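You operate a simulated robot arm through the tools that you are given. There is no shell and no other tool. Be economical: measure what you need, move in short steps, check, and stop when the job is done.

You are at the controls of a simulated two-armed robot. One attempt, no reset.

TASK
Fetch the chalk sponge and set it on the yellow ticket holder. Take the white cone on the island top and put it away on the small bench top. Count the jig sliders on the island top, then put as many of the loose sliders from the island top on top of the silver weight. Put the red bobbin on the pink ticket holder. Put the cone adapter on the padded table top away on the work rack shelf. Take the elastic card from the padded table top and leave it on top of the sorting jar. Pull the swing-out board open. Any order will do. Set down upright: white cone, cone adapter. The swing-out board goes clockwise seen from above.

It is judged by the outcome, as a careful person would: the job done as asked, and still so three seconds after it is handed in. It fails if anything else is knocked over, pushed out of place, dropped, spilled or broken.

THE ROBOT
Two 6-joint arms with two-finger parallel grippers on one trunk, on a base that drives. Base frame: it is fixed to the floor where the robot stands at the start and does not move with it; the origin is under the middle of the robot, x ahead of it, y to its left, z up; the surface under the hand at the start is at about z = 90. Lengths are in cm, angles in degrees, forces in N, time in s.
The left shoulder is at the start at [28, 18.5, 103], the right one opposite. With the tool pointing down near the work surface each hand reaches from about 56 to 94 cm from the robot's upright axis, wherever it stands, measured 20 degrees to its own side. Places, roughly: chalk sponge (5x6x5 cm) [60, -10, 90]; cone adapter (6x6x9 cm) [-60, -310, 100]; elastic card [-50, -300, 100]; jig slider [-150, -25, 100]; loose slider (2x2x6 cm) [-160, -80, 90]; loose slider (3x2x6 cm) [-210, -50, 90]; pink ticket holder [-100, -300, 100]; red bobbin (3x3x2 cm) [-120, -300, 100]; silver weight (6x6x5 cm) [-160, -70, 90]; small bench top [-340, -380, 80]; sorting jar [-75, -325, 100]; swing-out board [-60, -260, 90]; white cone (7x7x11 cm) [-140, -40, 90]; work rack shelf (83x24 cm) [-14, -532, 62]; yellow ticket holder [50, -50, 100]. Payload 1.57 kg a hand.
The TCP of each hand is the grasp point between the finger pads, 3 cm short of the fingertips. In the tool frame z runs along the fingers and y along their closing line. Largest opening 8 cm; finger width 1.7, thickness 1.2; the body of the gripper, 4 by 8.2 cm, starts 8 cm behind the TCP.
Orientation is that of the tool frame in the base frame, as a unit quaternion [x, y, z, w]. With the fingers straight down and closing along the base's y, the tool's x points along the base's -x, its y along +y and its z along -z.

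THE INTERFACE
- The arms move only by the tool arm_command. It takes "left_moves", "right_moves" or both (then of equal length, played together; a hand with none holds still); each is a list of rows, each a list of 7 numbers: the shift along the tool's x, y, z in cm, then the turn, a rotation vector about the tool's x, y, z in degrees, then the gripper command, from -1 (shut) to 1 (fully open), values between in proportion. In form: [[tx, ty, tz, rx, ry, rz, gripper], ...]. A call has 1 to 20 rows; each row shifts and turns the commanded pose from where the row before left it, along the tool's axes as they then stand. Rows are played at 5 a second. More than 5 cm and 8.6 degrees between two rows, or a gripper value outside its range, and nothing of the call is played. Where a pose cannot be reached the arm comes as near as it can. A force on the tool above 40 N (or 10 N above the force at the start of the call, whichever is more), or a blocked arm, ends the call early, and 0.2 s more pass. The fingers move at their own pace (about 15.3 cm/s each) and stop on an object; they squeeze with about 33 N. The grip force told is the motor's: it shows also when the fingers shut on nothing. Time passes only in rows, and 0.2 s behind the last, so rows that do not move let the fingers close. It gives the time, the measured TCP pose, the force on the tool (base axes), the opening and the grip force at its end, in the units of the frame above (readings bear some noise), with the torque about the TCP (base axes, N m) and any sound that the robot's microphone picked up, and new pictures: "pictures" is both (left out), scene, wrist or none (wrist: the cameras of the hands that moved).
- Cameras (640 x 400 px; columns grow to the right, rows downward): "scene" is now at [21.69, -5.22, 146.87]; the picture's right is [-0.68, -0.74, 0.00], its down [-0.56, 0.51, -0.65] and it looks along [0.48, -0.44, -0.76] (base axes); focal length 272 px, centre (320, 200). "left" rides on the left gripper at [7.2, 0.7, -12.2] in its tool frame; the picture's right is [-0.09, 1.00, 0.00], its down [-0.84, -0.08, -0.54] and it looks along [-0.54, -0.05, 0.84] (tool axes); focal length 238 px, centre (320, 200). "right" rides on the right gripper at [7.2, -0.7, -12.2] in its tool frame; the picture's right is [0.09, 1.00, 0.00], its down [-0.84, 0.08, -0.54] and it looks along [-0.54, 0.05, 0.84] (tool axes); focal length 238 px, centre (320, 200). There is no depth. A picture from a camera that has moved, and an enlarged one, comes with that camera's place and axes in the base frame and with its lens.
- lift_body(by): slides the trunk up (or, below 0, down) by that many cm; the arms and the scene camera ride with it, the base frame stays. It gives what a move gives, with no picture.
- base_move(legs): drives the robot by 1 to 6 legs, each [ahead, turn to the left] in cm and degrees, along the robot's own axes; the way and the turn of a leg run together, so that a leg with both is an arc; at most 150 cm and 180 degrees a leg. The arms and the cameras ride along, it lands a little off, and it stops where it bumps. It gives what a move gives, and a new picture of the scene camera.
- head_to(pan, tilt): turns the head with the scene camera to pan (to the left, within 86 degrees either way) and tilt (down, from -29 to 69), counted from straight ahead of the robot. It gives what a move gives, and a new picture of the scene camera.
- inspect(camera, box): a new picture of the part [left, top, right, bottom] of that camera's present view, enlarged. The clock stands still meanwhile.
- finish_job(): hands the job in; it is judged then, once.

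Work in short steps. Places have to be worked out from the pictures, the camera data and where the tool is seen: move nearer, look again, correct. Check each grasp and each placing, and mend what went wrong. You have 217 turns and 260 pictures in all, those below and enlarged ones among them. Open the grippers and draw the arms clear of the work before you hand the job in, unless the task says otherwise.

The tools are called as name(argument=value, ...) on one line, values as JSON. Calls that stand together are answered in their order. arm_command: Moves the arms, as the interface text tells. Its arguments: {"type":"object","properties":{"left_moves":{"type":"array","items":{"type":"array","items":{"type":"number"}}},"right_moves":{"type":"array","items":{"type":"array","items":{"type":"number"}}},"pictures":{"type":"string","enum":["both","scene","wrist","none"]}},"required":[]} The other tools are called the same way: lift_body (by) slides the trunk up or down; base_move (legs) drives the base; head_to (pan, tilt) turns the head that bears the scene camera; inspect (camera, box) takes an enlarged picture of a part of a camera's view; finish_job () hands the job in.

At the start:

```text
clock: 0.0
left_tool_pos: [52.94, -5.39, 121.68]
left_tool_rot: [0.0, 1.0, 0.0, 0.0]
left_ft_force: [-0.1, -0.4, -0.3]
left_ft_torque: [0.02, 0.01, 0.03]
left_width: 8.03
left_grip_force: 0.0
right_tool_pos: [37.31, -47.19, 114.01]
right_tool_rot: [0.0, 1.0, 0.0, 0.0]
right_ft_force: [0.5, -0.6, -0.2]
right_ft_torque: [-0.01, 0.01, -0.01]
right_width: 7.96
right_grip_force: 0.2
trunk travel left (down, up): [-72.5, 26.5]
robot x, y, heading: [0.48, 0.14, 0.1]
head pan, tilt: [-42.5, 49.3]
```

scene: 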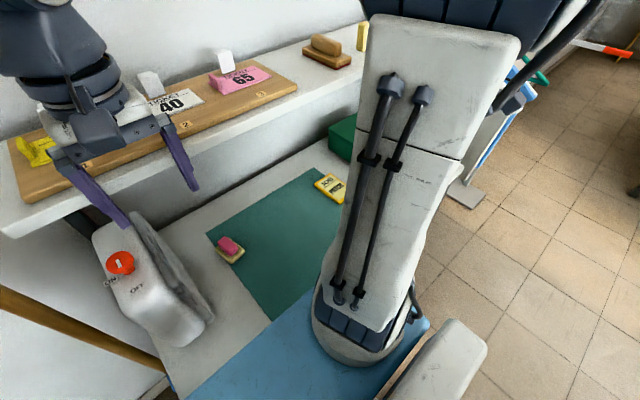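
right: 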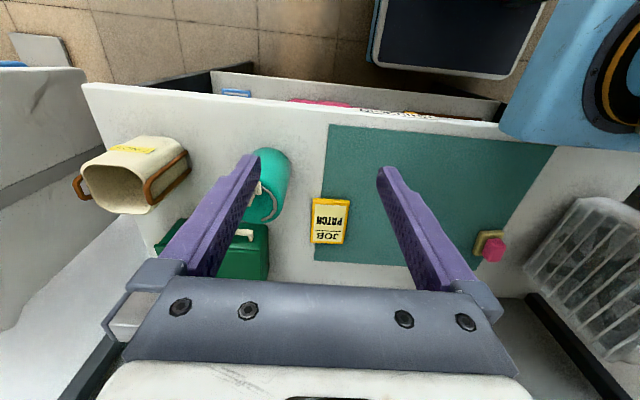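
left: 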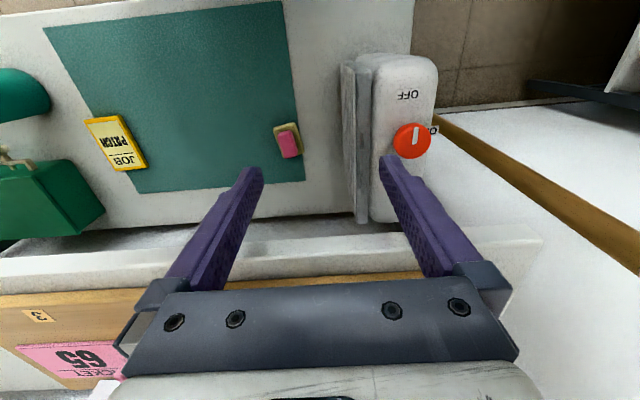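

I'll look closer at the scene before moving: the pink/yellow thing looks like the chalk sponge, and I need to find the yellow ticket holder.

inspect(camera="scene", box=[200, 160, 360, 260])

inspect(camera="right", box=[60, 60, 380, 300])

head_to(pan=0, tilt=45)

```text
4.00 times, centred on (280, 210) of scene
camera zoom: at [21.69, -5.22, 146.87], right [-0.68, -0.74, 0.0], down [-0.56, 0.51, -0.65], along [0.48, -0.44, -0.76], focal length 1088 px, centre (480, 160)
```

zoom: 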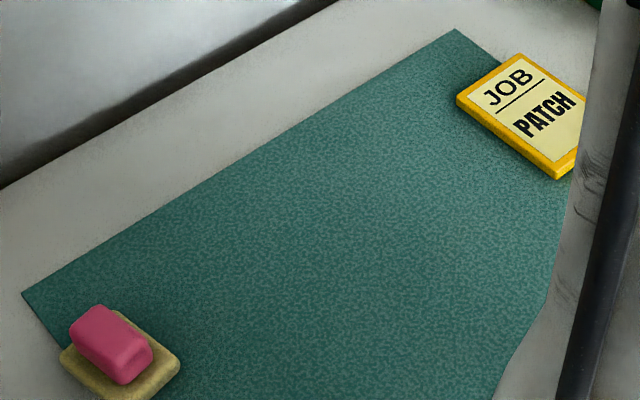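

```text
1.67 times, centred on (220, 180) of right
camera zoom: at [30.01, -47.81, 126.07], right [-0.09, 1.0, 0.0], down [0.84, 0.08, 0.54], along [0.54, 0.05, -0.84], focal length 397 px, centre (487, 233)
```

zoom: 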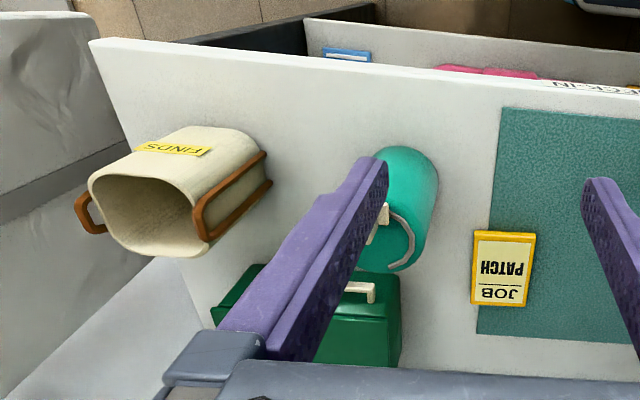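

```text
clock: 1.1
left_tool_pos: [52.99, -5.43, 121.57]
left_tool_rot: [0.0, 1.0, 0.0, 0.001]
left_ft_force: [-0.3, -0.4, -0.6]
left_ft_torque: [0.02, 0.01, 0.0]
left_width: 8.0
left_grip_force: 0.1
right_tool_pos: [37.43, -47.25, 114.09]
right_tool_rot: [0.0, 1.0, 0.0, 0.001]
right_ft_force: [1.4, 0.1, 0.2]
right_ft_torque: [0.0, 0.03, 0.0]
right_width: 8.02
right_grip_force: 0.1
trunk travel left (down, up): [-72.5, 26.5]
robot x, y, heading: [-0.21, -0.09, -0.0]
head pan, tilt: [0.0, 45.0]
camera scene: at [24.1, 0.03, 147.46], right [0.0, -1.0, 0.0], down [-0.71, 0.0, -0.71], along [0.71, 0.0, -0.71], focal length 272 px, centre (320, 200)
```

scene: 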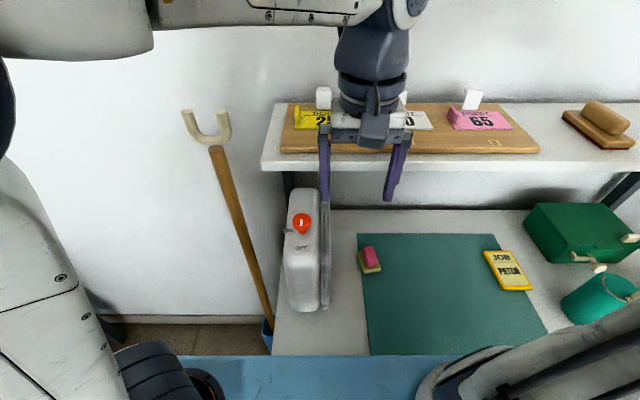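

The sponge (pink on a tan pad) is near [60,-12,90]; the yellow "JOB PATCH" frame near [59,-43] matches the yellow ticket holder place. I move the left hand aside and the right hand over toward the sponge.

arm_command(left_moves=[[0, 4, -1, 0, 0, 0, 1], [0, 4, -1, 0, 0, 0, 1], [0, 4, -1, 0, 0, 0, 1], [0, 4, 0, 0, 0, 0, 1], [0, 4, 0, 0, 0, 0, 1], [0, 4, 0, 0, 0, 0, 1], [0, 0, 0, 0, 0, 0, 1], [0, 0, 0, 0, 0, 0, 1], [0, 0, 0, 0, 0, 0, 1]], right_moves=[[0, 0, 0, 0, 0, 0, 1], [-1.8, 4, 0, 0, 0, 0, 1], [-1.8, 4, 0, 0, 0, 0, 1], [-1.8, 4, 0, 0, 0, 0, 1], [-1.8, 4, 0, 0, 0, 0, 1], [-1.8, 4, 0, 0, 0, 0, 1], [-1.8, 4, 0, 0, 0, 0, 1], [-1.8, 4, 0, 0, 0, 0, 1], [-1.8, 4, 0, 0, 0, 0, 1]], pictures="both")

```text
clock: 3.1
left_tool_pos: [52.94, 18.58, 124.57]
left_tool_rot: [0.0, 1.0, -0.001, 0.001]
left_ft_force: [-1.1, 0.0, 0.5]
left_ft_torque: [-0.01, 0.0, -0.01]
left_width: 7.99
left_grip_force: 0.0
right_tool_pos: [52.32, -15.64, 113.76]
right_tool_rot: [0.0, 1.0, -0.001, -0.001]
right_ft_force: [-0.3, 0.5, 0.4]
right_ft_torque: [0.0, 0.01, 0.02]
right_width: 7.99
right_grip_force: 0.1
right hand out of reach, approached as far as the arm can: row 5, 6
trunk travel left (down, up): [-72.5, 26.5]
robot x, y, heading: [-0.3, -0.01, -0.1]
head pan, tilt: [0.0, 45.0]
camera scene: at [24.08, 0.03, 147.46], right [0.0, -1.0, 0.0], down [-0.71, 0.0, -0.71], along [0.71, 0.0, -0.71], focal length 272 px, centre (320, 200)
camera right: at [45.03, -16.3, 125.86], right [-0.09, 1.0, 0.0], down [0.84, 0.08, 0.54], along [0.54, 0.05, -0.84], focal length 238 px, centre (320, 200)
camera left: at [45.66, 19.25, 136.77], right [0.09, 1.0, 0.0], down [0.84, -0.08, 0.54], along [0.54, -0.05, -0.84], focal length 238 px, centre (320, 200)
```

scene: 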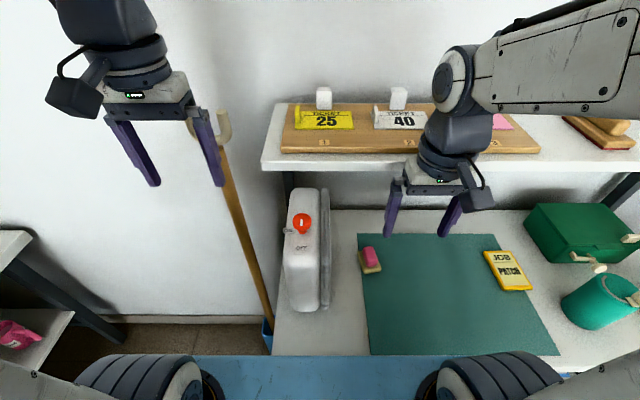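
right: 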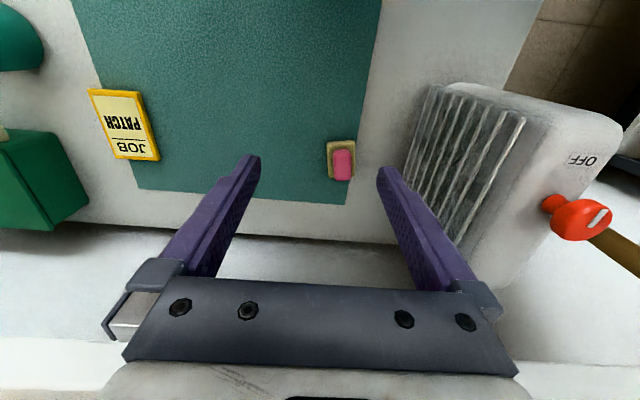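
left: 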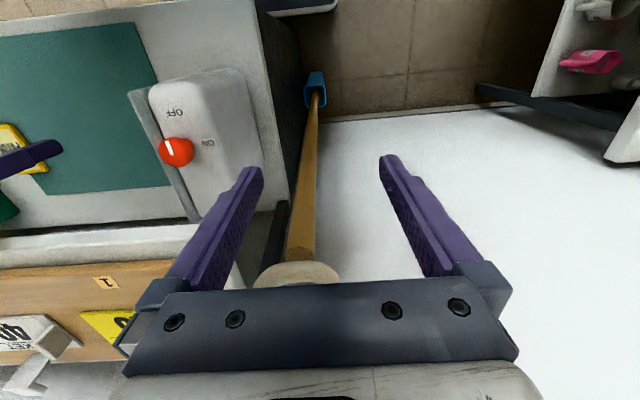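

Right wrist view puts the sponge at about [59.4,-11.7]. I move above it and down to z≈100.

arm_command(right_moves=[[-2.4, 1.3, 1, 0, 0, 0, 1], [-2.4, 1.3, 2, 0, 0, 0, 1], [-2.3, 1.3, 3, 0, 0, 0, 1], [0, 0, 4, 0, 0, 0, 1], [0, 0, 2.5, 0, 0, 0, 1]], pictures="wrist")

```text
clock: 3.5
left_tool_pos: [52.93, 18.58, 124.57]
left_tool_rot: [0.001, 1.0, 0.0, -0.001]
left_ft_force: [-0.2, -0.2, -0.4]
left_ft_torque: [0.0, 0.0, -0.01]
left_width: 8.02
left_grip_force: 0.1
right_tool_pos: [53.45, -15.17, 113.1]
right_tool_rot: [0.002, 1.0, -0.001, -0.008]
right_ft_force: [-5.0, -1.1, 2.4]
right_ft_torque: [0.01, -0.55, -0.11]
right_width: 7.96
right_grip_force: 0.0
trunk travel left (down, up): [-72.5, 26.5]
robot x, y, heading: [0.19, -0.1, -0.0]
head pan, tilt: [0.0, 45.0]
stopped in row 1 (right hand): the force on the tool passed its limit at 79 N (the readings are from after the stop); the commanded pose is now the measured one
camera right: at [46.44, -15.55, 125.31], right [-0.09, 1.0, 0.0], down [0.85, 0.08, 0.53], along [0.53, 0.04, -0.85], focal length 238 px, centre (320, 200)
```

right: 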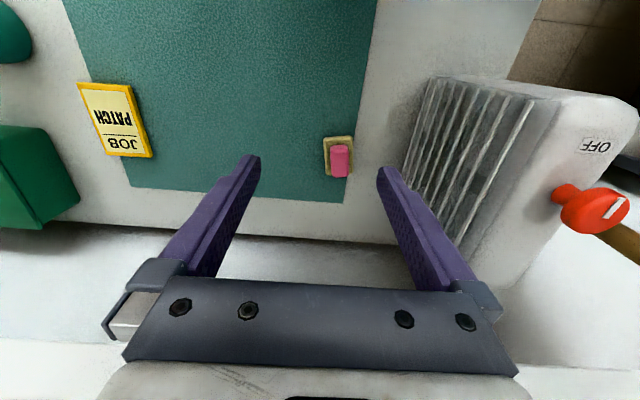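

The right arm hit something at 79 N with the hand itself free. I look at the arm from the head to see what it met.

head_to(pan=-25, tilt=25)

```text
clock: 4.4
left_tool_pos: [52.93, 18.56, 124.64]
left_tool_rot: [0.0, 1.0, 0.001, 0.0]
left_ft_force: [0.5, 0.0, 0.1]
left_ft_torque: [0.0, 0.0, 0.01]
left_width: 8.01
left_grip_force: 0.1
right_tool_pos: [53.54, -14.99, 113.07]
right_tool_rot: [0.002, 1.0, -0.001, -0.008]
right_ft_force: [-11.7, -2.6, 5.8]
right_ft_torque: [0.35, -1.19, 0.09]
right_width: 7.98
right_grip_force: 0.0
trunk travel left (down, up): [-72.5, 26.5]
robot x, y, heading: [0.0, 0.15, 0.2]
head pan, tilt: [-25.0, 25.0]
camera scene: at [24.22, -3.87, 150.53], right [-0.42, -0.91, 0.0], down [-0.38, 0.18, -0.91], along [0.82, -0.38, -0.42], focal length 272 px, centre (320, 200)
```

scene: 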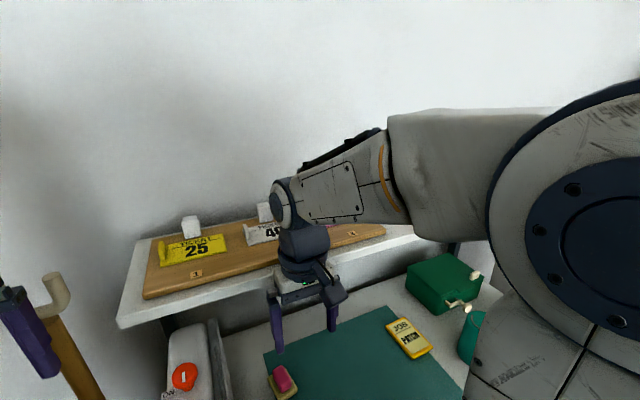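

Triangulating the ledge corner puts the ledge edge at x≈56, z≈123, so the hand touched it; the sponge lies just under the overhang. I draw the hand back and back the robot up, so I can reach under with a pitched tool.

arm_command(right_moves=[[3, 0, 0, 0, 0, 0, 1], [3, 0, 0, 0, 0, 0, 1], [2, 0, 0, 0, 0, 0, 1]], pictures="none")

base_move(legs=[[-18, 0]])

```text
clock: 5.2
left_tool_pos: [52.98, 18.7, 124.56]
left_tool_rot: [0.0, 1.0, 0.0, 0.0]
left_ft_force: [-0.5, -0.7, 0.5]
left_ft_torque: [0.0, -0.01, 0.01]
left_width: 8.0
left_grip_force: 0.1
right_tool_pos: [48.0, -14.86, 112.68]
right_tool_rot: [0.002, 1.0, -0.001, -0.008]
right_ft_force: [-0.1, 0.4, 0.0]
right_ft_torque: [0.01, 0.03, 0.01]
right_width: 8.01
right_grip_force: 0.0
right hand out of reach, approached as far as the arm can: row 2, 3
trunk travel left (down, up): [-72.5, 26.5]
robot x, y, heading: [-0.19, -0.19, -0.4]
head pan, tilt: [-25.0, 25.0]
```

```text
clock: 6.7
left_tool_pos: [34.59, 18.55, 124.58]
left_tool_rot: [-0.001, 1.0, 0.0, -0.001]
left_ft_force: [-0.6, -0.1, -0.2]
left_ft_torque: [-0.02, 0.03, 0.0]
left_width: 8.0
left_grip_force: 0.0
right_tool_pos: [29.91, -14.89, 112.54]
right_tool_rot: [0.001, 1.0, -0.002, -0.008]
right_ft_force: [0.2, 0.0, 0.3]
right_ft_torque: [-0.02, 0.04, -0.02]
right_width: 7.98
right_grip_force: 0.0
trunk travel left (down, up): [-72.5, 26.5]
robot x, y, heading: [-18.35, -0.07, -0.0]
head pan, tilt: [-25.0, 25.0]
camera scene: at [6.01, -3.85, 150.51], right [-0.42, -0.91, 0.0], down [-0.38, 0.18, -0.91], along [0.82, -0.38, -0.42], focal length 272 px, centre (320, 200)
```

scene: 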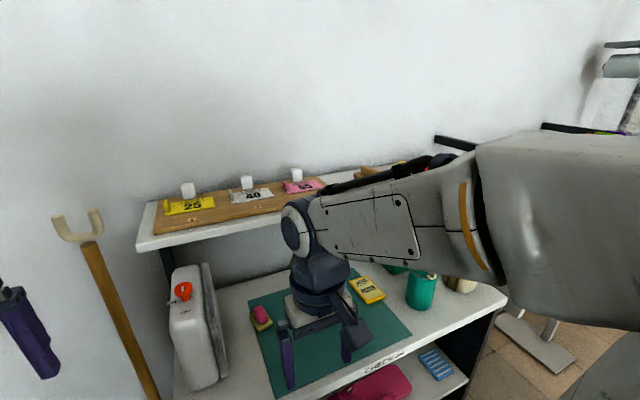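

Backed up 18 cm. Now I move the right hand forward to x≈47 and pitch the fingers 30° forward, then look.

arm_command(right_moves=[[-4.3, 0.8, 0, 0, 0, 0, 1], [-4.3, 0.8, 0, 0, 0, 0, 1], [-4.3, 0.8, 0, 0, 0, 0, 1], [-4.3, 0.8, 0, 0, 0, 0, 1], [0, 0, 0, 0, -7.5, 0, 1], [0, 0, 0, 0, -7.5, 0, 1], [0, 0, 0, 0, -7.5, 0, 1], [0, 0, 0, 0, -7.5, 0, 1], [0, 0, 0, 0, 0, 0, 1]], pictures="both")

```text
clock: 8.7
left_tool_pos: [34.59, 18.62, 124.57]
left_tool_rot: [0.0, 1.0, 0.0, -0.001]
left_ft_force: [-0.4, 0.8, -0.6]
left_ft_torque: [0.02, -0.02, 0.02]
left_width: 8.0
left_grip_force: 0.0
right_tool_pos: [47.0, -11.63, 112.27]
right_tool_rot: [0.001, 0.968, -0.002, 0.251]
right_ft_force: [0.1, 0.9, -0.9]
right_ft_torque: [-0.01, -0.04, -0.02]
right_width: 7.99
right_grip_force: 0.1
trunk travel left (down, up): [-72.5, 26.5]
robot x, y, heading: [-18.43, -0.14, 0.1]
head pan, tilt: [-25.0, 25.0]
camera scene: at [5.95, -3.85, 150.52], right [-0.42, -0.91, 0.0], down [-0.38, 0.18, -0.91], along [0.82, -0.38, -0.42], focal length 272 px, centre (320, 200)
camera right: at [34.68, -12.19, 119.26], right [-0.08, 1.0, -0.05], down [0.47, 0.08, 0.88], along [0.88, 0.05, -0.47], focal length 238 px, centre (320, 200)
```

scene: 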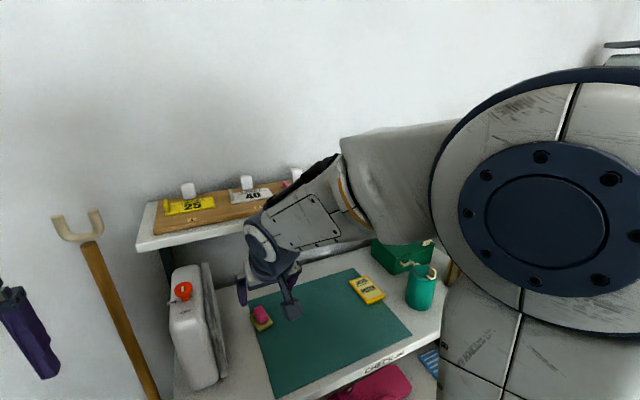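
right: 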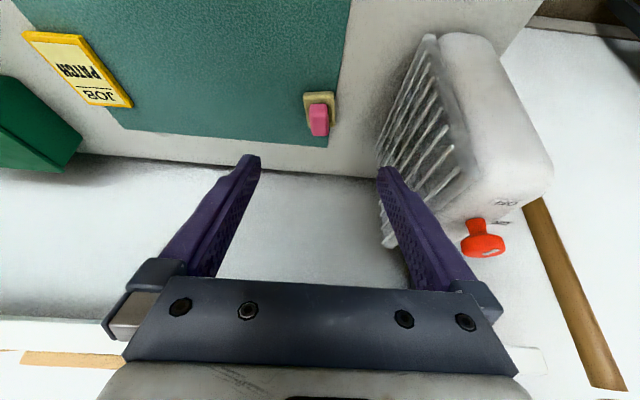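

The sponge lies almost straight along the tool axis, 22 cm ahead. I advance 15 cm and check.

arm_command(right_moves=[[-0.1, 0.1, 4, 0, 0, 0, 1], [-0.1, 0.1, 4, 0, 0, 0, 1], [-0.1, 0, 4, 0, 0, 0, 1], [-0.1, 0, 3, 0, 0, 0, 1], [0, 0, 0, 0, 0, 0, 1]], pictures="wrist")

```text
clock: 9.9
left_tool_pos: [34.7, 18.57, 124.46]
left_tool_rot: [0.0, 1.0, 0.0, -0.001]
left_ft_force: [-0.5, -0.1, -0.6]
left_ft_torque: [-0.01, 0.02, 0.0]
left_width: 7.97
left_grip_force: 0.0
right_tool_pos: [54.4, -11.63, 99.46]
right_tool_rot: [0.001, 0.968, -0.002, 0.25]
right_ft_force: [-0.4, 0.6, 0.1]
right_ft_torque: [0.0, -0.02, -0.02]
right_width: 7.98
right_grip_force: 0.1
trunk travel left (down, up): [-72.5, 26.5]
robot x, y, heading: [-18.25, 0.09, -0.0]
head pan, tilt: [-25.0, 25.0]
camera right: at [42.09, -12.17, 106.61], right [-0.08, 1.0, -0.05], down [0.47, 0.08, 0.88], along [0.88, 0.05, -0.47], focal length 238 px, centre (320, 200)
```

right: 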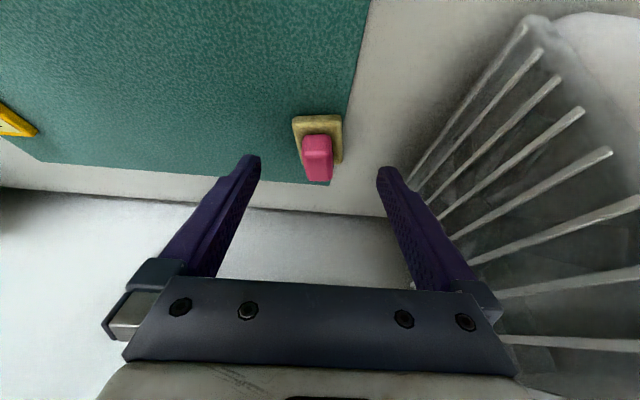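

Well centred. I advance the last 7 cm and close.

arm_command(right_moves=[[-0.3, 0, 3, 0, 0, 0, 1], [-0.3, 0, 3, 0, 0, 0, 1], [-0.1, 0, 1.1, 0, 0, 0, 1], [0, 0, 0, 0, 0, 0, -1], [0, 0, 0, 0, 0, 0, -1], [0, 0, 0, 0, 0, 0, -1]], pictures="wrist")

```text
clock: 11.3
left_tool_pos: [34.66, 18.71, 124.52]
left_tool_rot: [0.0, 1.0, 0.0, -0.001]
left_ft_force: [-0.2, -0.4, 0.5]
left_ft_torque: [0.0, 0.02, 0.0]
left_width: 8.01
left_grip_force: 0.1
right_tool_pos: [58.62, -11.75, 93.83]
right_tool_rot: [0.002, 0.968, -0.003, 0.251]
right_ft_force: [0.0, 0.9, 0.2]
right_ft_torque: [-0.03, -0.03, 0.0]
right_width: 4.28
right_grip_force: 33.3
trunk travel left (down, up): [-72.5, 26.5]
robot x, y, heading: [-18.4, -0.08, 0.1]
head pan, tilt: [-25.0, 25.0]
camera right: at [46.27, -12.19, 100.84], right [-0.08, 1.0, -0.05], down [0.47, 0.08, 0.88], along [0.88, 0.05, -0.47], focal length 238 px, centre (320, 200)
```

right: 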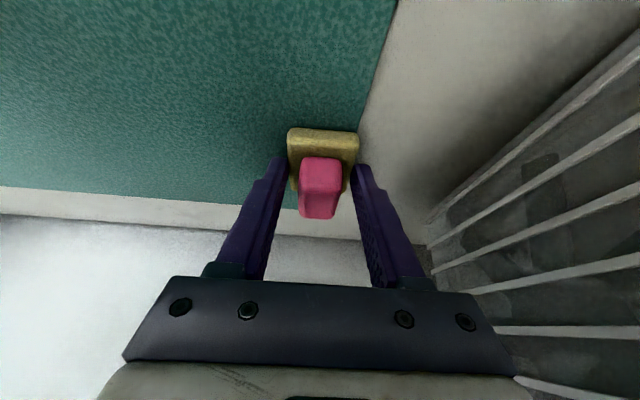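

Gripped (4.3 cm). I lift it up and back out, then carry it right toward the yellow holder at about [57,-44].

arm_command(right_moves=[[0, 0, -3, 0, 0, 0, -1], [0, 0, -4, 0, 0, 0, -1], [0, 0, -1, 0, 0, 0, -1], [0, -4.5, 0, 0, 0, 0, -1], [0, -4.5, 0, 0, 0, 0, -1], [0, -4.5, 0, 0, 0, 0, -1], [0, -4.5, 0, 0, 0, 0, -1], [0, -4.5, 0, 0, 0, 0, -1], [0, -4.5, 0, 0, 0, 0, -1], [0, -4.5, 0, 0, 0, 0, -1], [0, 0, 0, 0, 0, 0, -1]], pictures="both")

```text
clock: 13.7
left_tool_pos: [34.6, 18.6, 124.43]
left_tool_rot: [0.0, 1.0, 0.0, -0.001]
left_ft_force: [0.4, -1.2, 0.3]
left_ft_torque: [0.01, 0.02, 0.05]
left_width: 7.99
left_grip_force: 0.1
right_tool_pos: [54.92, -43.0, 100.24]
right_tool_rot: [0.001, 0.968, -0.003, 0.25]
right_ft_force: [0.9, -0.1, -0.2]
right_ft_torque: [-0.02, -0.02, 0.03]
right_width: 4.28
right_grip_force: 32.5
trunk travel left (down, up): [-72.5, 26.5]
robot x, y, heading: [-17.9, -0.27, -0.0]
head pan, tilt: [-25.0, 25.0]
camera scene: at [5.97, -3.88, 150.52], right [-0.42, -0.91, 0.0], down [-0.38, 0.18, -0.91], along [0.82, -0.38, -0.42], focal length 272 px, centre (320, 200)
camera right: at [42.59, -43.53, 107.28], right [-0.08, 1.0, -0.05], down [0.47, 0.08, 0.88], along [0.88, 0.05, -0.47], focal length 238 px, centre (320, 200)
```

scene: 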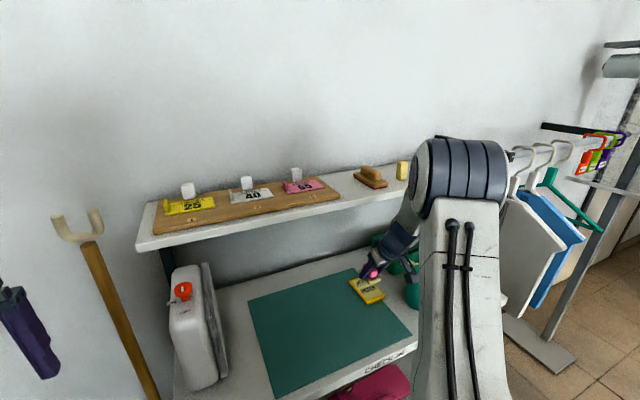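
right: 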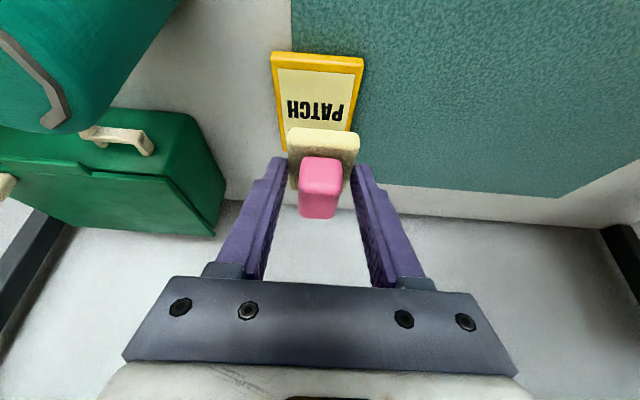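

The card's centre is about [57,-43.8]. I lower the sponge onto it, stopping slightly high to check contact.

arm_command(right_moves=[[0.5, -0.4, 1.7, 0, 0, 0, -1], [0.5, -0.4, 1.7, 0, 0, 0, -1], [0.48, 0, 1.7, 0, 0, 0, -1], [0, 0, 0, 0, 0, 0, -1]], pictures="wrist")

```text
clock: 14.7
left_tool_pos: [34.67, 18.67, 124.55]
left_tool_rot: [0.0, 1.0, -0.001, -0.001]
left_ft_force: [-0.1, 0.7, -0.5]
left_ft_torque: [-0.04, -0.01, 0.02]
left_width: 7.99
left_grip_force: 0.1
right_tool_pos: [56.12, -43.9, 95.36]
right_tool_rot: [0.001, 0.968, -0.002, 0.25]
right_ft_force: [0.2, -0.4, 0.4]
right_ft_torque: [0.02, 0.02, 0.0]
right_width: 4.29
right_grip_force: 32.7
trunk travel left (down, up): [-72.5, 26.5]
robot x, y, heading: [-18.42, 0.17, -0.0]
head pan, tilt: [-25.0, 25.0]
camera right: at [43.77, -44.3, 102.32], right [-0.08, 1.0, -0.05], down [0.47, 0.08, 0.88], along [0.88, 0.04, -0.47], focal length 238 px, centre (320, 200)
```

right: 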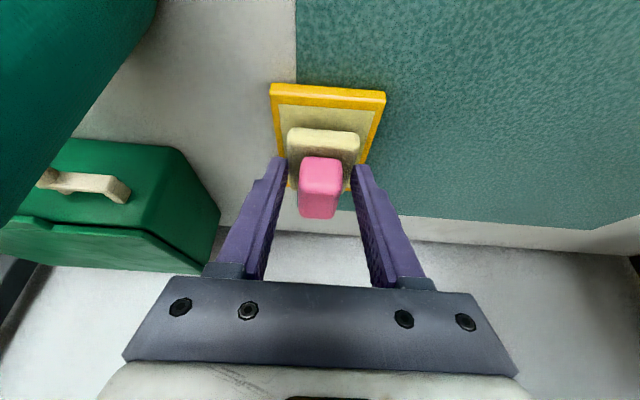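

Lowering straight down in small steps until contact.

arm_command(right_moves=[[0.15, 0, 0.26, 0, 0, 0, -1], [0, 0, 0, 0, 0, 0, -1]], pictures="none")

arm_command(right_moves=[[0.15, 0, 0.26, 0, 0, 0, -1], [0, 0, 0, 0, 0, 0, -1]], pictures="none")

```text
clock: 15.3
left_tool_pos: [34.57, 18.63, 124.53]
left_tool_rot: [0.0, 1.0, 0.001, -0.001]
left_ft_force: [-0.1, -0.9, -0.1]
left_ft_torque: [0.0, 0.01, 0.03]
left_width: 7.99
left_grip_force: 0.0
right_tool_pos: [56.03, -43.82, 95.02]
right_tool_rot: [0.002, 0.968, -0.003, 0.251]
right_ft_force: [-0.4, 0.7, 0.0]
right_ft_torque: [-0.03, -0.01, 0.01]
right_width: 4.28
right_grip_force: 33.7
trunk travel left (down, up): [-72.5, 26.5]
robot x, y, heading: [-18.47, -0.0, 0.3]
head pan, tilt: [-25.0, 25.0]
```

```text
clock: 15.9
left_tool_pos: [34.59, 18.61, 124.51]
left_tool_rot: [0.0, 1.0, 0.0, 0.0]
left_ft_force: [0.9, -0.3, 0.7]
left_ft_torque: [0.05, -0.02, -0.02]
left_width: 7.98
left_grip_force: 0.2
right_tool_pos: [55.97, -43.82, 94.85]
right_tool_rot: [0.001, 0.968, -0.003, 0.25]
right_ft_force: [1.0, 0.5, -0.2]
right_ft_torque: [-0.03, -0.02, -0.01]
right_width: 4.25
right_grip_force: 32.9
trunk travel left (down, up): [-72.5, 26.5]
robot x, y, heading: [-18.55, 0.01, 0.4]
head pan, tilt: [-25.0, 25.0]
```

arm_command(right_moves=[[0.15, 0, 0.26, 0, 0, 0, -1], [0, 0, 0, 0, 0, 0, -1], [0.1, 0, 0.17, 0, 0, 0, -1], [0, 0, 0, 0, 0, 0, -1]], pictures="wrist")

```text
clock: 16.9
left_tool_pos: [34.46, 18.73, 124.45]
left_tool_rot: [0.0, 1.0, 0.0, 0.0]
left_ft_force: [0.3, 0.0, -0.2]
left_ft_torque: [-0.01, -0.04, 0.0]
left_width: 8.0
left_grip_force: 0.0
right_tool_pos: [56.06, -43.96, 94.6]
right_tool_rot: [0.0, 0.967, -0.004, 0.253]
right_ft_force: [5.0, 3.1, 22.9]
right_ft_torque: [0.15, -0.34, 0.03]
right_width: 4.26
right_grip_force: 33.0
trunk travel left (down, up): [-72.5, 26.5]
robot x, y, heading: [-18.3, 0.18, -0.0]
head pan, tilt: [-25.0, 25.0]
camera right: at [43.65, -44.39, 101.64], right [-0.08, 1.0, -0.05], down [0.46, 0.08, 0.88], along [0.88, 0.04, -0.47], focal length 238 px, centre (320, 200)
```

right: 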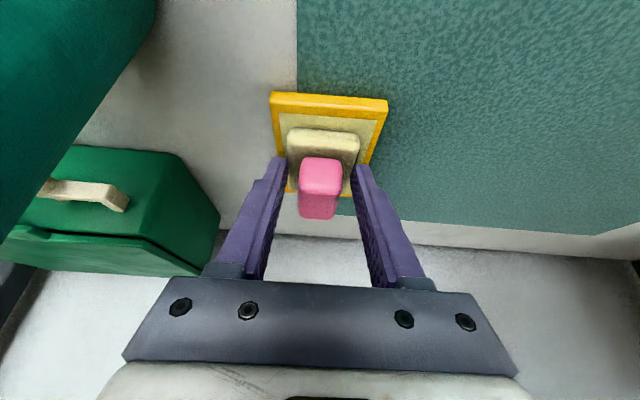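

Contact (23 N up) at z 94.6. I release and back out along the tool axis.

arm_command(right_moves=[[0, 0, 0, 0, 0, 0, 0.2], [0, 0, 0, 0, 0, 0, 0.6], [0, 0, -2, 0, 0, 0, 0.7], [0, 0, -4, 0, 0, 0, 0.7], [0, 0, -4, 0, 0, 0, 0.7], [0, 0, -4, 0, 0, 0, 0.7], [0, 0, 0, 0, 0, 0, 0.7]], pictures="wrist")

```text
clock: 18.5
left_tool_pos: [34.66, 18.56, 124.57]
left_tool_rot: [0.0, 1.0, 0.0, 0.0]
left_ft_force: [-0.4, -0.5, -1.0]
left_ft_torque: [0.01, -0.04, 0.04]
left_width: 7.98
left_grip_force: 0.0
right_tool_pos: [48.99, -43.58, 106.6]
right_tool_rot: [0.002, 0.968, -0.002, 0.25]
right_ft_force: [0.1, -0.3, 0.2]
right_ft_torque: [0.01, 0.0, 0.01]
right_width: 6.79
right_grip_force: 0.0
trunk travel left (down, up): [-72.5, 26.5]
robot x, y, heading: [-18.26, 0.22, -0.0]
head pan, tilt: [-25.0, 25.0]
camera right: at [36.57, -44.12, 113.65], right [-0.08, 1.0, -0.05], down [0.47, 0.08, 0.88], along [0.88, 0.05, -0.47], focal length 238 px, centre (320, 200)
```

right: 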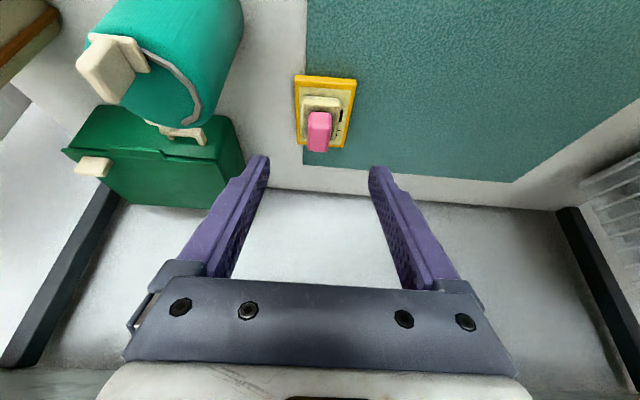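

Sponge is on the yellow holder. Now I straighten and tuck the right hand, then back away and turn toward the island.

arm_command(right_moves=[[2, 0, -4, 0, 0, 0, 0.7], [0, 0, -4, 0, 7.5, 0, 0.7], [0, 0, -3, 0, 7.5, 0, 0.7], [0, 0, 0, 0, 7.5, 0, 0.7], [0, 0, 0, 0, 7, 0, 0.7], [3, 0, 0, 0, 0, 0, 0.7], [3, 0, 0, 0, 0, 0, 0.7], [0, 0, 0, 0, 0, 0, 0.7]], pictures="none")

head_to(pan=0, tilt=30)

base_move(legs=[[-30, 0], [0, -90]])

```text
clock: 20.3
left_tool_pos: [34.66, 18.63, 124.47]
left_tool_rot: [0.0, 1.0, 0.0, 0.001]
left_ft_force: [-0.8, -0.5, 0.2]
left_ft_torque: [-0.03, -0.04, 0.0]
left_width: 8.0
left_grip_force: 0.1
right_tool_pos: [36.22, -43.75, 115.34]
right_tool_rot: [0.002, 1.0, -0.002, -0.004]
right_ft_force: [-0.4, 0.1, 0.5]
right_ft_torque: [0.0, 0.01, -0.01]
right_width: 6.78
right_grip_force: 0.0
trunk travel left (down, up): [-72.5, 26.5]
robot x, y, heading: [-18.56, -0.04, 0.3]
head pan, tilt: [-25.0, 25.0]
```

```text
clock: 21.2
left_tool_pos: [34.58, 18.53, 124.49]
left_tool_rot: [0.001, 1.0, 0.0, -0.001]
left_ft_force: [0.8, 0.0, 0.4]
left_ft_torque: [0.02, 0.0, 0.0]
left_width: 8.01
left_grip_force: 0.0
right_tool_pos: [36.19, -43.69, 115.19]
right_tool_rot: [0.002, 1.0, -0.001, -0.004]
right_ft_force: [0.1, 0.3, -0.1]
right_ft_torque: [-0.01, -0.02, 0.0]
right_width: 6.81
right_grip_force: 0.0
trunk travel left (down, up): [-72.5, 26.5]
robot x, y, heading: [-18.42, -0.2, -0.3]
head pan, tilt: [0.0, 30.0]
camera scene: at [6.66, 0.03, 149.73], right [0.0, -1.0, 0.0], down [-0.5, 0.0, -0.87], along [0.87, 0.0, -0.5], focal length 272 px, centre (320, 200)
```

scene: 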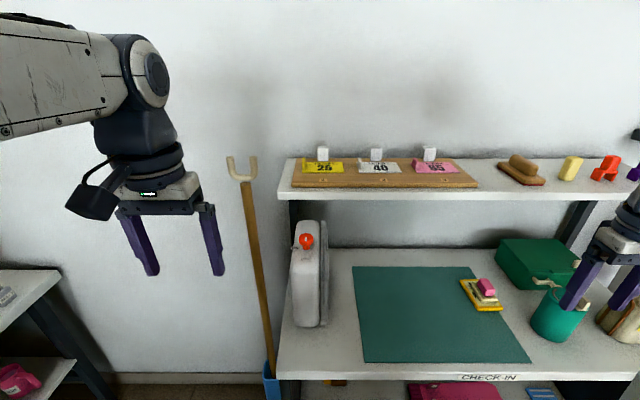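

```text
clock: 23.9
left_tool_pos: [5.08, 16.56, 124.66]
left_tool_rot: [0.019, 1.0, 0.0, -0.001]
left_ft_force: [-0.2, 0.1, -0.5]
left_ft_torque: [0.02, -0.02, 0.0]
left_width: 8.01
left_grip_force: 0.0
right_tool_pos: [4.13, -45.76, 115.15]
right_tool_rot: [0.021, 1.0, -0.001, -0.004]
right_ft_force: [-0.7, 0.8, -0.9]
right_ft_torque: [-0.01, 0.01, 0.0]
right_width: 6.78
right_grip_force: 0.0
trunk travel left (down, up): [-72.5, 26.5]
robot x, y, heading: [-48.81, -0.3, -1.9]
head pan, tilt: [0.0, 30.0]
stopped in leg 2: the robot was blocked; the commanded pose is now the measured one
camera scene: at [-23.64, -0.96, 149.72], right [-0.04, -1.0, 0.0], down [-0.5, 0.02, -0.87], along [0.87, -0.03, -0.5], focal length 272 px, centre (320, 200)
```

scene: 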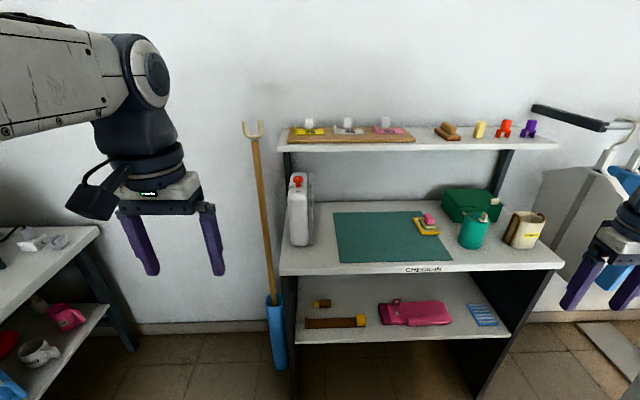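

Turning right was blocked. I look right and left to see what stands near.

head_to(pan=-80, tilt=35)

head_to(pan=80, tilt=35)

```text
clock: 25.4
left_tool_pos: [4.92, 16.56, 124.55]
left_tool_rot: [0.019, 1.0, 0.0, 0.0]
left_ft_force: [-0.1, 0.9, 0.4]
left_ft_torque: [0.03, 0.02, 0.02]
left_width: 8.01
left_grip_force: 0.0
right_tool_pos: [4.07, -45.67, 115.35]
right_tool_rot: [0.021, 1.0, -0.002, -0.004]
right_ft_force: [0.6, 0.2, 0.3]
right_ft_torque: [0.02, 0.01, 0.03]
right_width: 6.77
right_grip_force: 0.0
trunk travel left (down, up): [-72.5, 26.5]
robot x, y, heading: [-48.41, 0.04, -2.5]
head pan, tilt: [-80.0, 35.0]
camera scene: at [-31.48, -9.31, 148.94], right [-0.99, -0.14, 0.0], down [-0.08, 0.57, -0.82], along [0.11, -0.81, -0.57], focal length 272 px, centre (320, 200)
```

scene: 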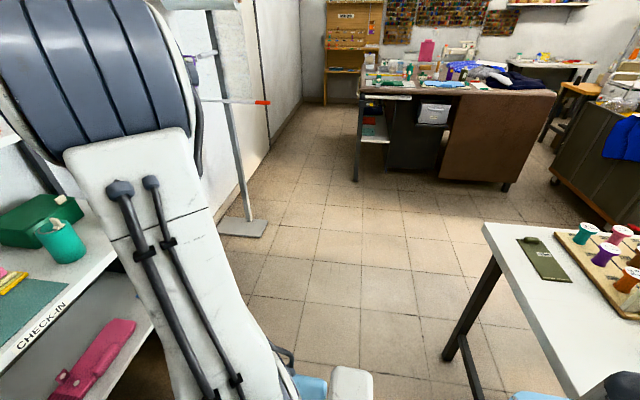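

```text
clock: 27.8
left_tool_pos: [4.93, 16.55, 124.55]
left_tool_rot: [0.02, 1.0, 0.0, 0.0]
left_ft_force: [-0.1, 0.0, -0.7]
left_ft_torque: [-0.02, -0.02, 0.0]
left_width: 7.98
left_grip_force: 0.1
right_tool_pos: [4.11, -45.77, 115.4]
right_tool_rot: [0.02, 1.0, -0.002, -0.005]
right_ft_force: [-0.3, -0.7, 1.0]
right_ft_torque: [-0.03, 0.0, -0.02]
right_width: 6.79
right_grip_force: 0.0
trunk travel left (down, up): [-72.5, 26.5]
robot x, y, heading: [-48.44, -0.04, -2.3]
head pan, tilt: [80.0, 35.0]
camera scene: at [-30.83, 8.02, 148.94], right [0.98, -0.21, 0.0], down [-0.12, -0.56, -0.82], along [0.17, 0.8, -0.57], focal length 272 px, centre (320, 200)
```

scene: 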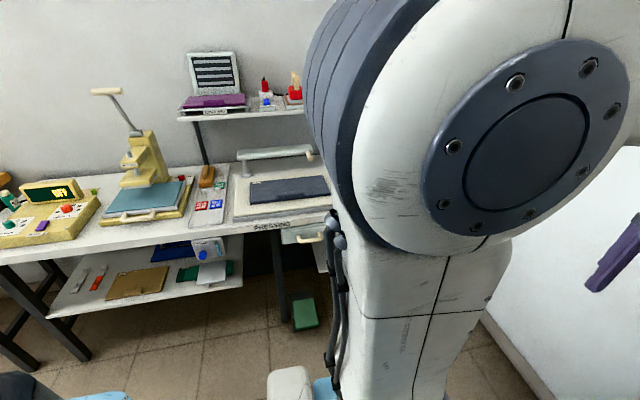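

The island's near edge is at x≈-77 just behind me, so the base touched it. I raise the trunk for clearance, go forward 28, turn right 90.

lift_body(by=18)

base_move(legs=[[28, 0], [0, -88]])

head_to(pan=-50, tilt=35)

```text
clock: 29.8
left_tool_pos: [4.99, 16.58, 142.5]
left_tool_rot: [0.019, 1.0, 0.0, -0.001]
left_ft_force: [0.0, -0.1, 0.1]
left_ft_torque: [0.02, -0.03, -0.02]
left_width: 8.02
left_grip_force: 0.0
right_tool_pos: [4.09, -45.8, 133.29]
right_tool_rot: [0.02, 1.0, -0.001, -0.004]
right_ft_force: [0.0, -0.6, 0.0]
right_ft_torque: [0.0, -0.04, -0.02]
right_width: 6.78
right_grip_force: 0.1
trunk travel left (down, up): [-90.5, 8.5]
robot x, y, heading: [-48.63, 0.1, -1.8]
head pan, tilt: [80.0, 35.0]
```

```text
clock: 35.5
left_tool_pos: [-2.44, -54.06, 142.46]
left_tool_rot: [0.707, 0.707, 0.0, -0.001]
left_ft_force: [-0.9, 0.6, 0.1]
left_ft_torque: [0.02, 0.01, -0.03]
left_width: 7.99
left_grip_force: 0.0
right_tool_pos: [-64.71, -55.62, 133.31]
right_tool_rot: [0.708, 0.706, 0.001, -0.005]
right_ft_force: [0.5, 0.9, 0.2]
right_ft_torque: [-0.05, -0.01, -0.02]
right_width: 6.81
right_grip_force: 0.0
trunk travel left (down, up): [-90.5, 8.5]
robot x, y, heading: [-21.01, -1.18, -89.9]
head pan, tilt: [80.0, 35.0]
camera scene: at [-12.36, -18.62, 166.94], right [-0.17, -0.98, 0.0], down [-0.56, 0.1, -0.82], along [0.81, -0.14, -0.57], focal length 272 px, centre (320, 200)
```

scene: 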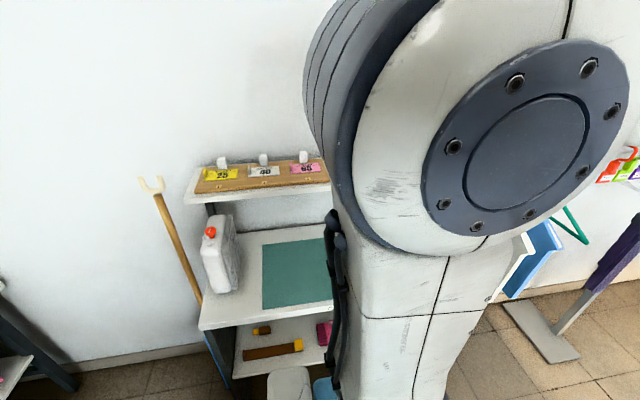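

```text
clock: 37.6
left_tool_pos: [-2.31, -54.07, 142.48]
left_tool_rot: [0.707, 0.707, 0.002, 0.001]
left_ft_force: [0.0, 0.3, 0.0]
left_ft_torque: [0.02, 0.01, -0.03]
left_width: 8.0
left_grip_force: 0.1
right_tool_pos: [-64.74, -55.63, 133.32]
right_tool_rot: [0.708, 0.706, 0.001, -0.005]
right_ft_force: [-0.4, 0.7, 0.0]
right_ft_torque: [-0.02, 0.01, -0.01]
right_width: 6.83
right_grip_force: 0.0
trunk travel left (down, up): [-90.5, 8.5]
robot x, y, heading: [-20.83, -1.27, -90.1]
head pan, tilt: [-50.0, 35.0]
camera scene: at [-27.78, -22.75, 166.94], right [-0.64, 0.77, 0.0], down [0.44, 0.37, -0.82], along [-0.63, -0.53, -0.57], focal length 272 px, centre (320, 200)
```

scene: 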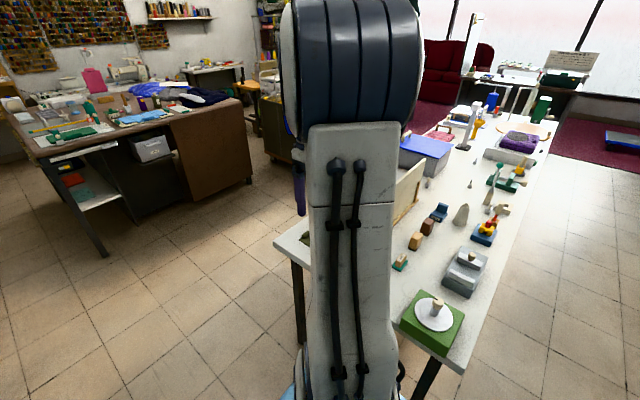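

The island runs along x (y from about -85 to -15). I zoom on it to recognise the items.

inspect(camera="scene", box=[370, 80, 570, 230])

inspect(camera="scene", box=[380, 170, 540, 290])

inspect(camera="scene", box=[0, 60, 280, 260])

```text
2.67 times, centred on (470, 155) of scene
camera zoom: at [-27.78, -22.75, 166.94], right [-0.64, 0.77, 0.0], down [0.44, 0.37, -0.82], along [-0.63, -0.53, -0.57], focal length 726 px, centre (-80, 320)
```

zoom: 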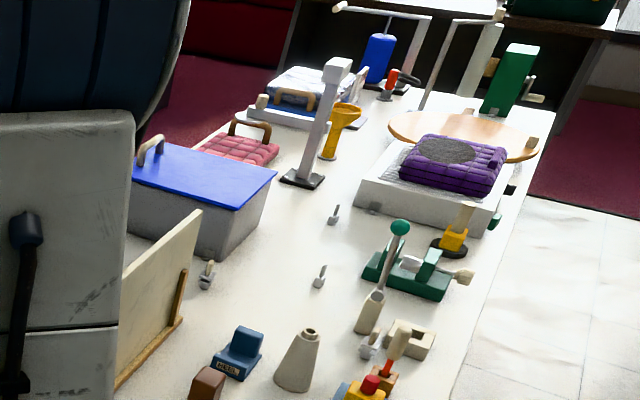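

```text
3.33 times, centred on (460, 230) of scene
camera zoom: at [-27.78, -22.75, 166.94], right [-0.64, 0.77, 0.0], down [0.44, 0.37, -0.82], along [-0.63, -0.53, -0.57], focal length 907 px, centre (-147, 100)
```

zoom: 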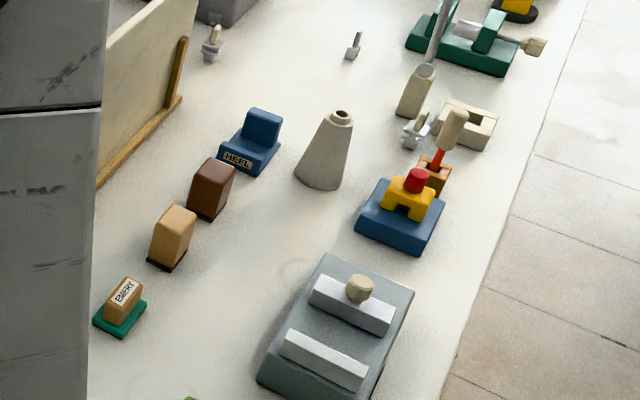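

```text
2.00 times, centred on (140, 160) of scene
camera zoom: at [-27.78, -22.75, 166.94], right [-0.64, 0.77, 0.0], down [0.44, 0.37, -0.82], along [-0.63, -0.53, -0.57], focal length 544 px, centre (680, 280)
```

zoom: 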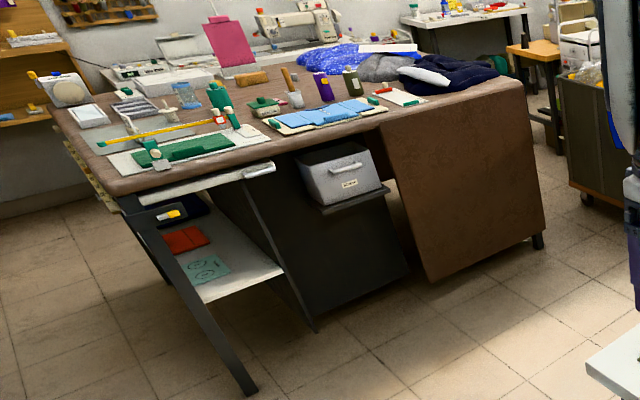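

Now drive around the island's right-hand end: forward along -y, turn right, and along the island's -y side.

base_move(legs=[[128, 0], [0, -90], [90, 0]])

head_to(pan=-70, tilt=40)

```text
clock: 52.3
left_tool_pos: [-163.92, -147.34, 142.48]
left_tool_rot: [1.0, -0.002, 0.001, 0.0]
left_ft_force: [-0.3, 0.6, -0.4]
left_ft_torque: [0.02, 0.0, -0.01]
left_width: 8.0
left_grip_force: 0.1
right_tool_pos: [-165.13, -85.03, 133.33]
right_tool_rot: [1.0, -0.003, 0.005, -0.003]
right_ft_force: [0.2, -0.1, -0.2]
right_ft_torque: [-0.01, 0.01, 0.0]
right_width: 6.81
right_grip_force: 0.0
trunk travel left (down, up): [-90.5, 8.5]
robot x, y, heading: [-111.01, -128.87, 179.8]
head pan, tilt: [-50.0, 35.0]
camera scene: at [-132.5, -121.88, 166.94], right [0.77, 0.64, 0.0], down [0.37, -0.44, -0.82], along [-0.53, 0.63, -0.57], focal length 272 px, centre (320, 200)
```

scene: 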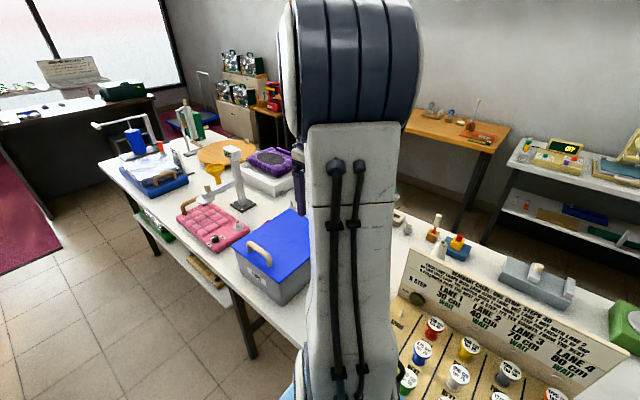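

```text
clock: 53.1
left_tool_pos: [-163.7, -147.15, 142.62]
left_tool_rot: [1.0, -0.001, 0.001, 0.0]
left_ft_force: [0.0, -0.5, 0.0]
left_ft_torque: [-0.03, 0.05, 0.0]
left_width: 8.01
left_grip_force: 0.1
right_tool_pos: [-165.25, -85.04, 133.47]
right_tool_rot: [1.0, -0.003, 0.004, -0.003]
right_ft_force: [1.3, -0.6, -0.4]
right_ft_torque: [-0.02, 0.01, 0.03]
right_width: 6.78
right_grip_force: 0.0
trunk travel left (down, up): [-90.5, 8.5]
robot x, y, heading: [-110.81, -128.77, 179.9]
head pan, tilt: [-70.0, 40.0]
camera scene: at [-129.76, -120.64, 166.19], right [0.94, 0.34, 0.0], down [0.22, -0.6, -0.77], along [-0.26, 0.72, -0.64], focal length 272 px, centre (320, 200)
```

scene: 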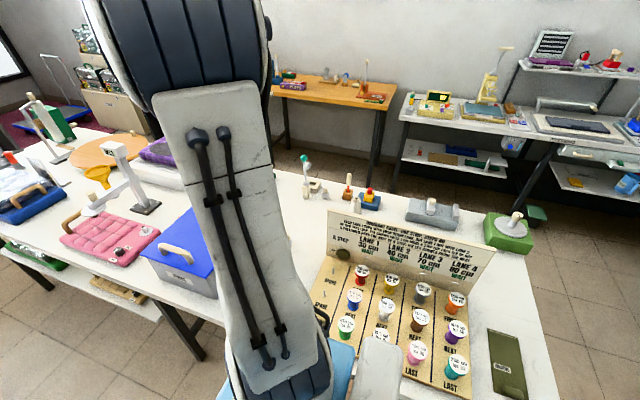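

Continue: forward 40, turn right 90 to face the island, then look down.

base_move(legs=[[42, 0], [0, -90]])

head_to(pan=0, tilt=40)

```text
clock: 59.6
left_tool_pos: [-173.89, -75.76, 142.61]
left_tool_rot: [0.71, -0.704, 0.001, 0.0]
left_ft_force: [-0.4, 0.5, 0.1]
left_ft_torque: [-0.01, -0.04, 0.01]
left_width: 7.99
left_grip_force: 0.0
right_tool_pos: [-111.7, -73.67, 133.37]
right_tool_rot: [0.709, -0.705, 0.004, 0.002]
right_ft_force: [-0.3, 0.2, 0.6]
right_ft_torque: [-0.01, 0.02, 0.0]
right_width: 6.81
right_grip_force: 0.1
trunk travel left (down, up): [-90.5, 8.5]
robot x, y, heading: [-154.73, -128.5, 90.6]
head pan, tilt: [-70.0, 40.0]
camera scene: at [-147.11, -109.51, 166.19], right [0.35, -0.94, 0.0], down [-0.6, -0.23, -0.77], along [0.72, 0.27, -0.64], focal length 272 px, centre (320, 200)
```

scene: 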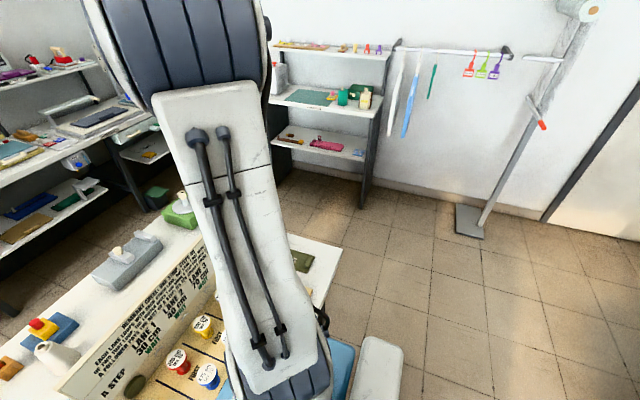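

```text
clock: 61.0
left_tool_pos: [-173.98, -75.7, 142.6]
left_tool_rot: [0.71, -0.705, 0.001, 0.0]
left_ft_force: [0.7, 0.0, -0.7]
left_ft_torque: [-0.01, 0.01, 0.0]
left_width: 8.01
left_grip_force: 0.1
right_tool_pos: [-111.7, -73.71, 133.3]
right_tool_rot: [0.709, -0.706, 0.005, 0.001]
right_ft_force: [0.5, -0.6, -0.1]
right_ft_torque: [0.04, 0.04, -0.01]
right_width: 6.81
right_grip_force: 0.0
trunk travel left (down, up): [-90.5, 8.5]
robot x, y, heading: [-155.13, -128.21, 90.4]
head pan, tilt: [0.0, 40.0]
camera scene: at [-155.14, -103.99, 166.19], right [1.0, 0.01, 0.0], down [0.01, -0.64, -0.77], along [-0.01, 0.77, -0.64], focal length 272 px, centre (320, 200)
```

scene: 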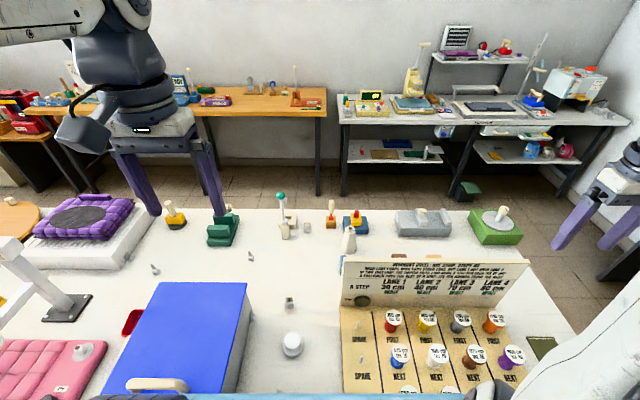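

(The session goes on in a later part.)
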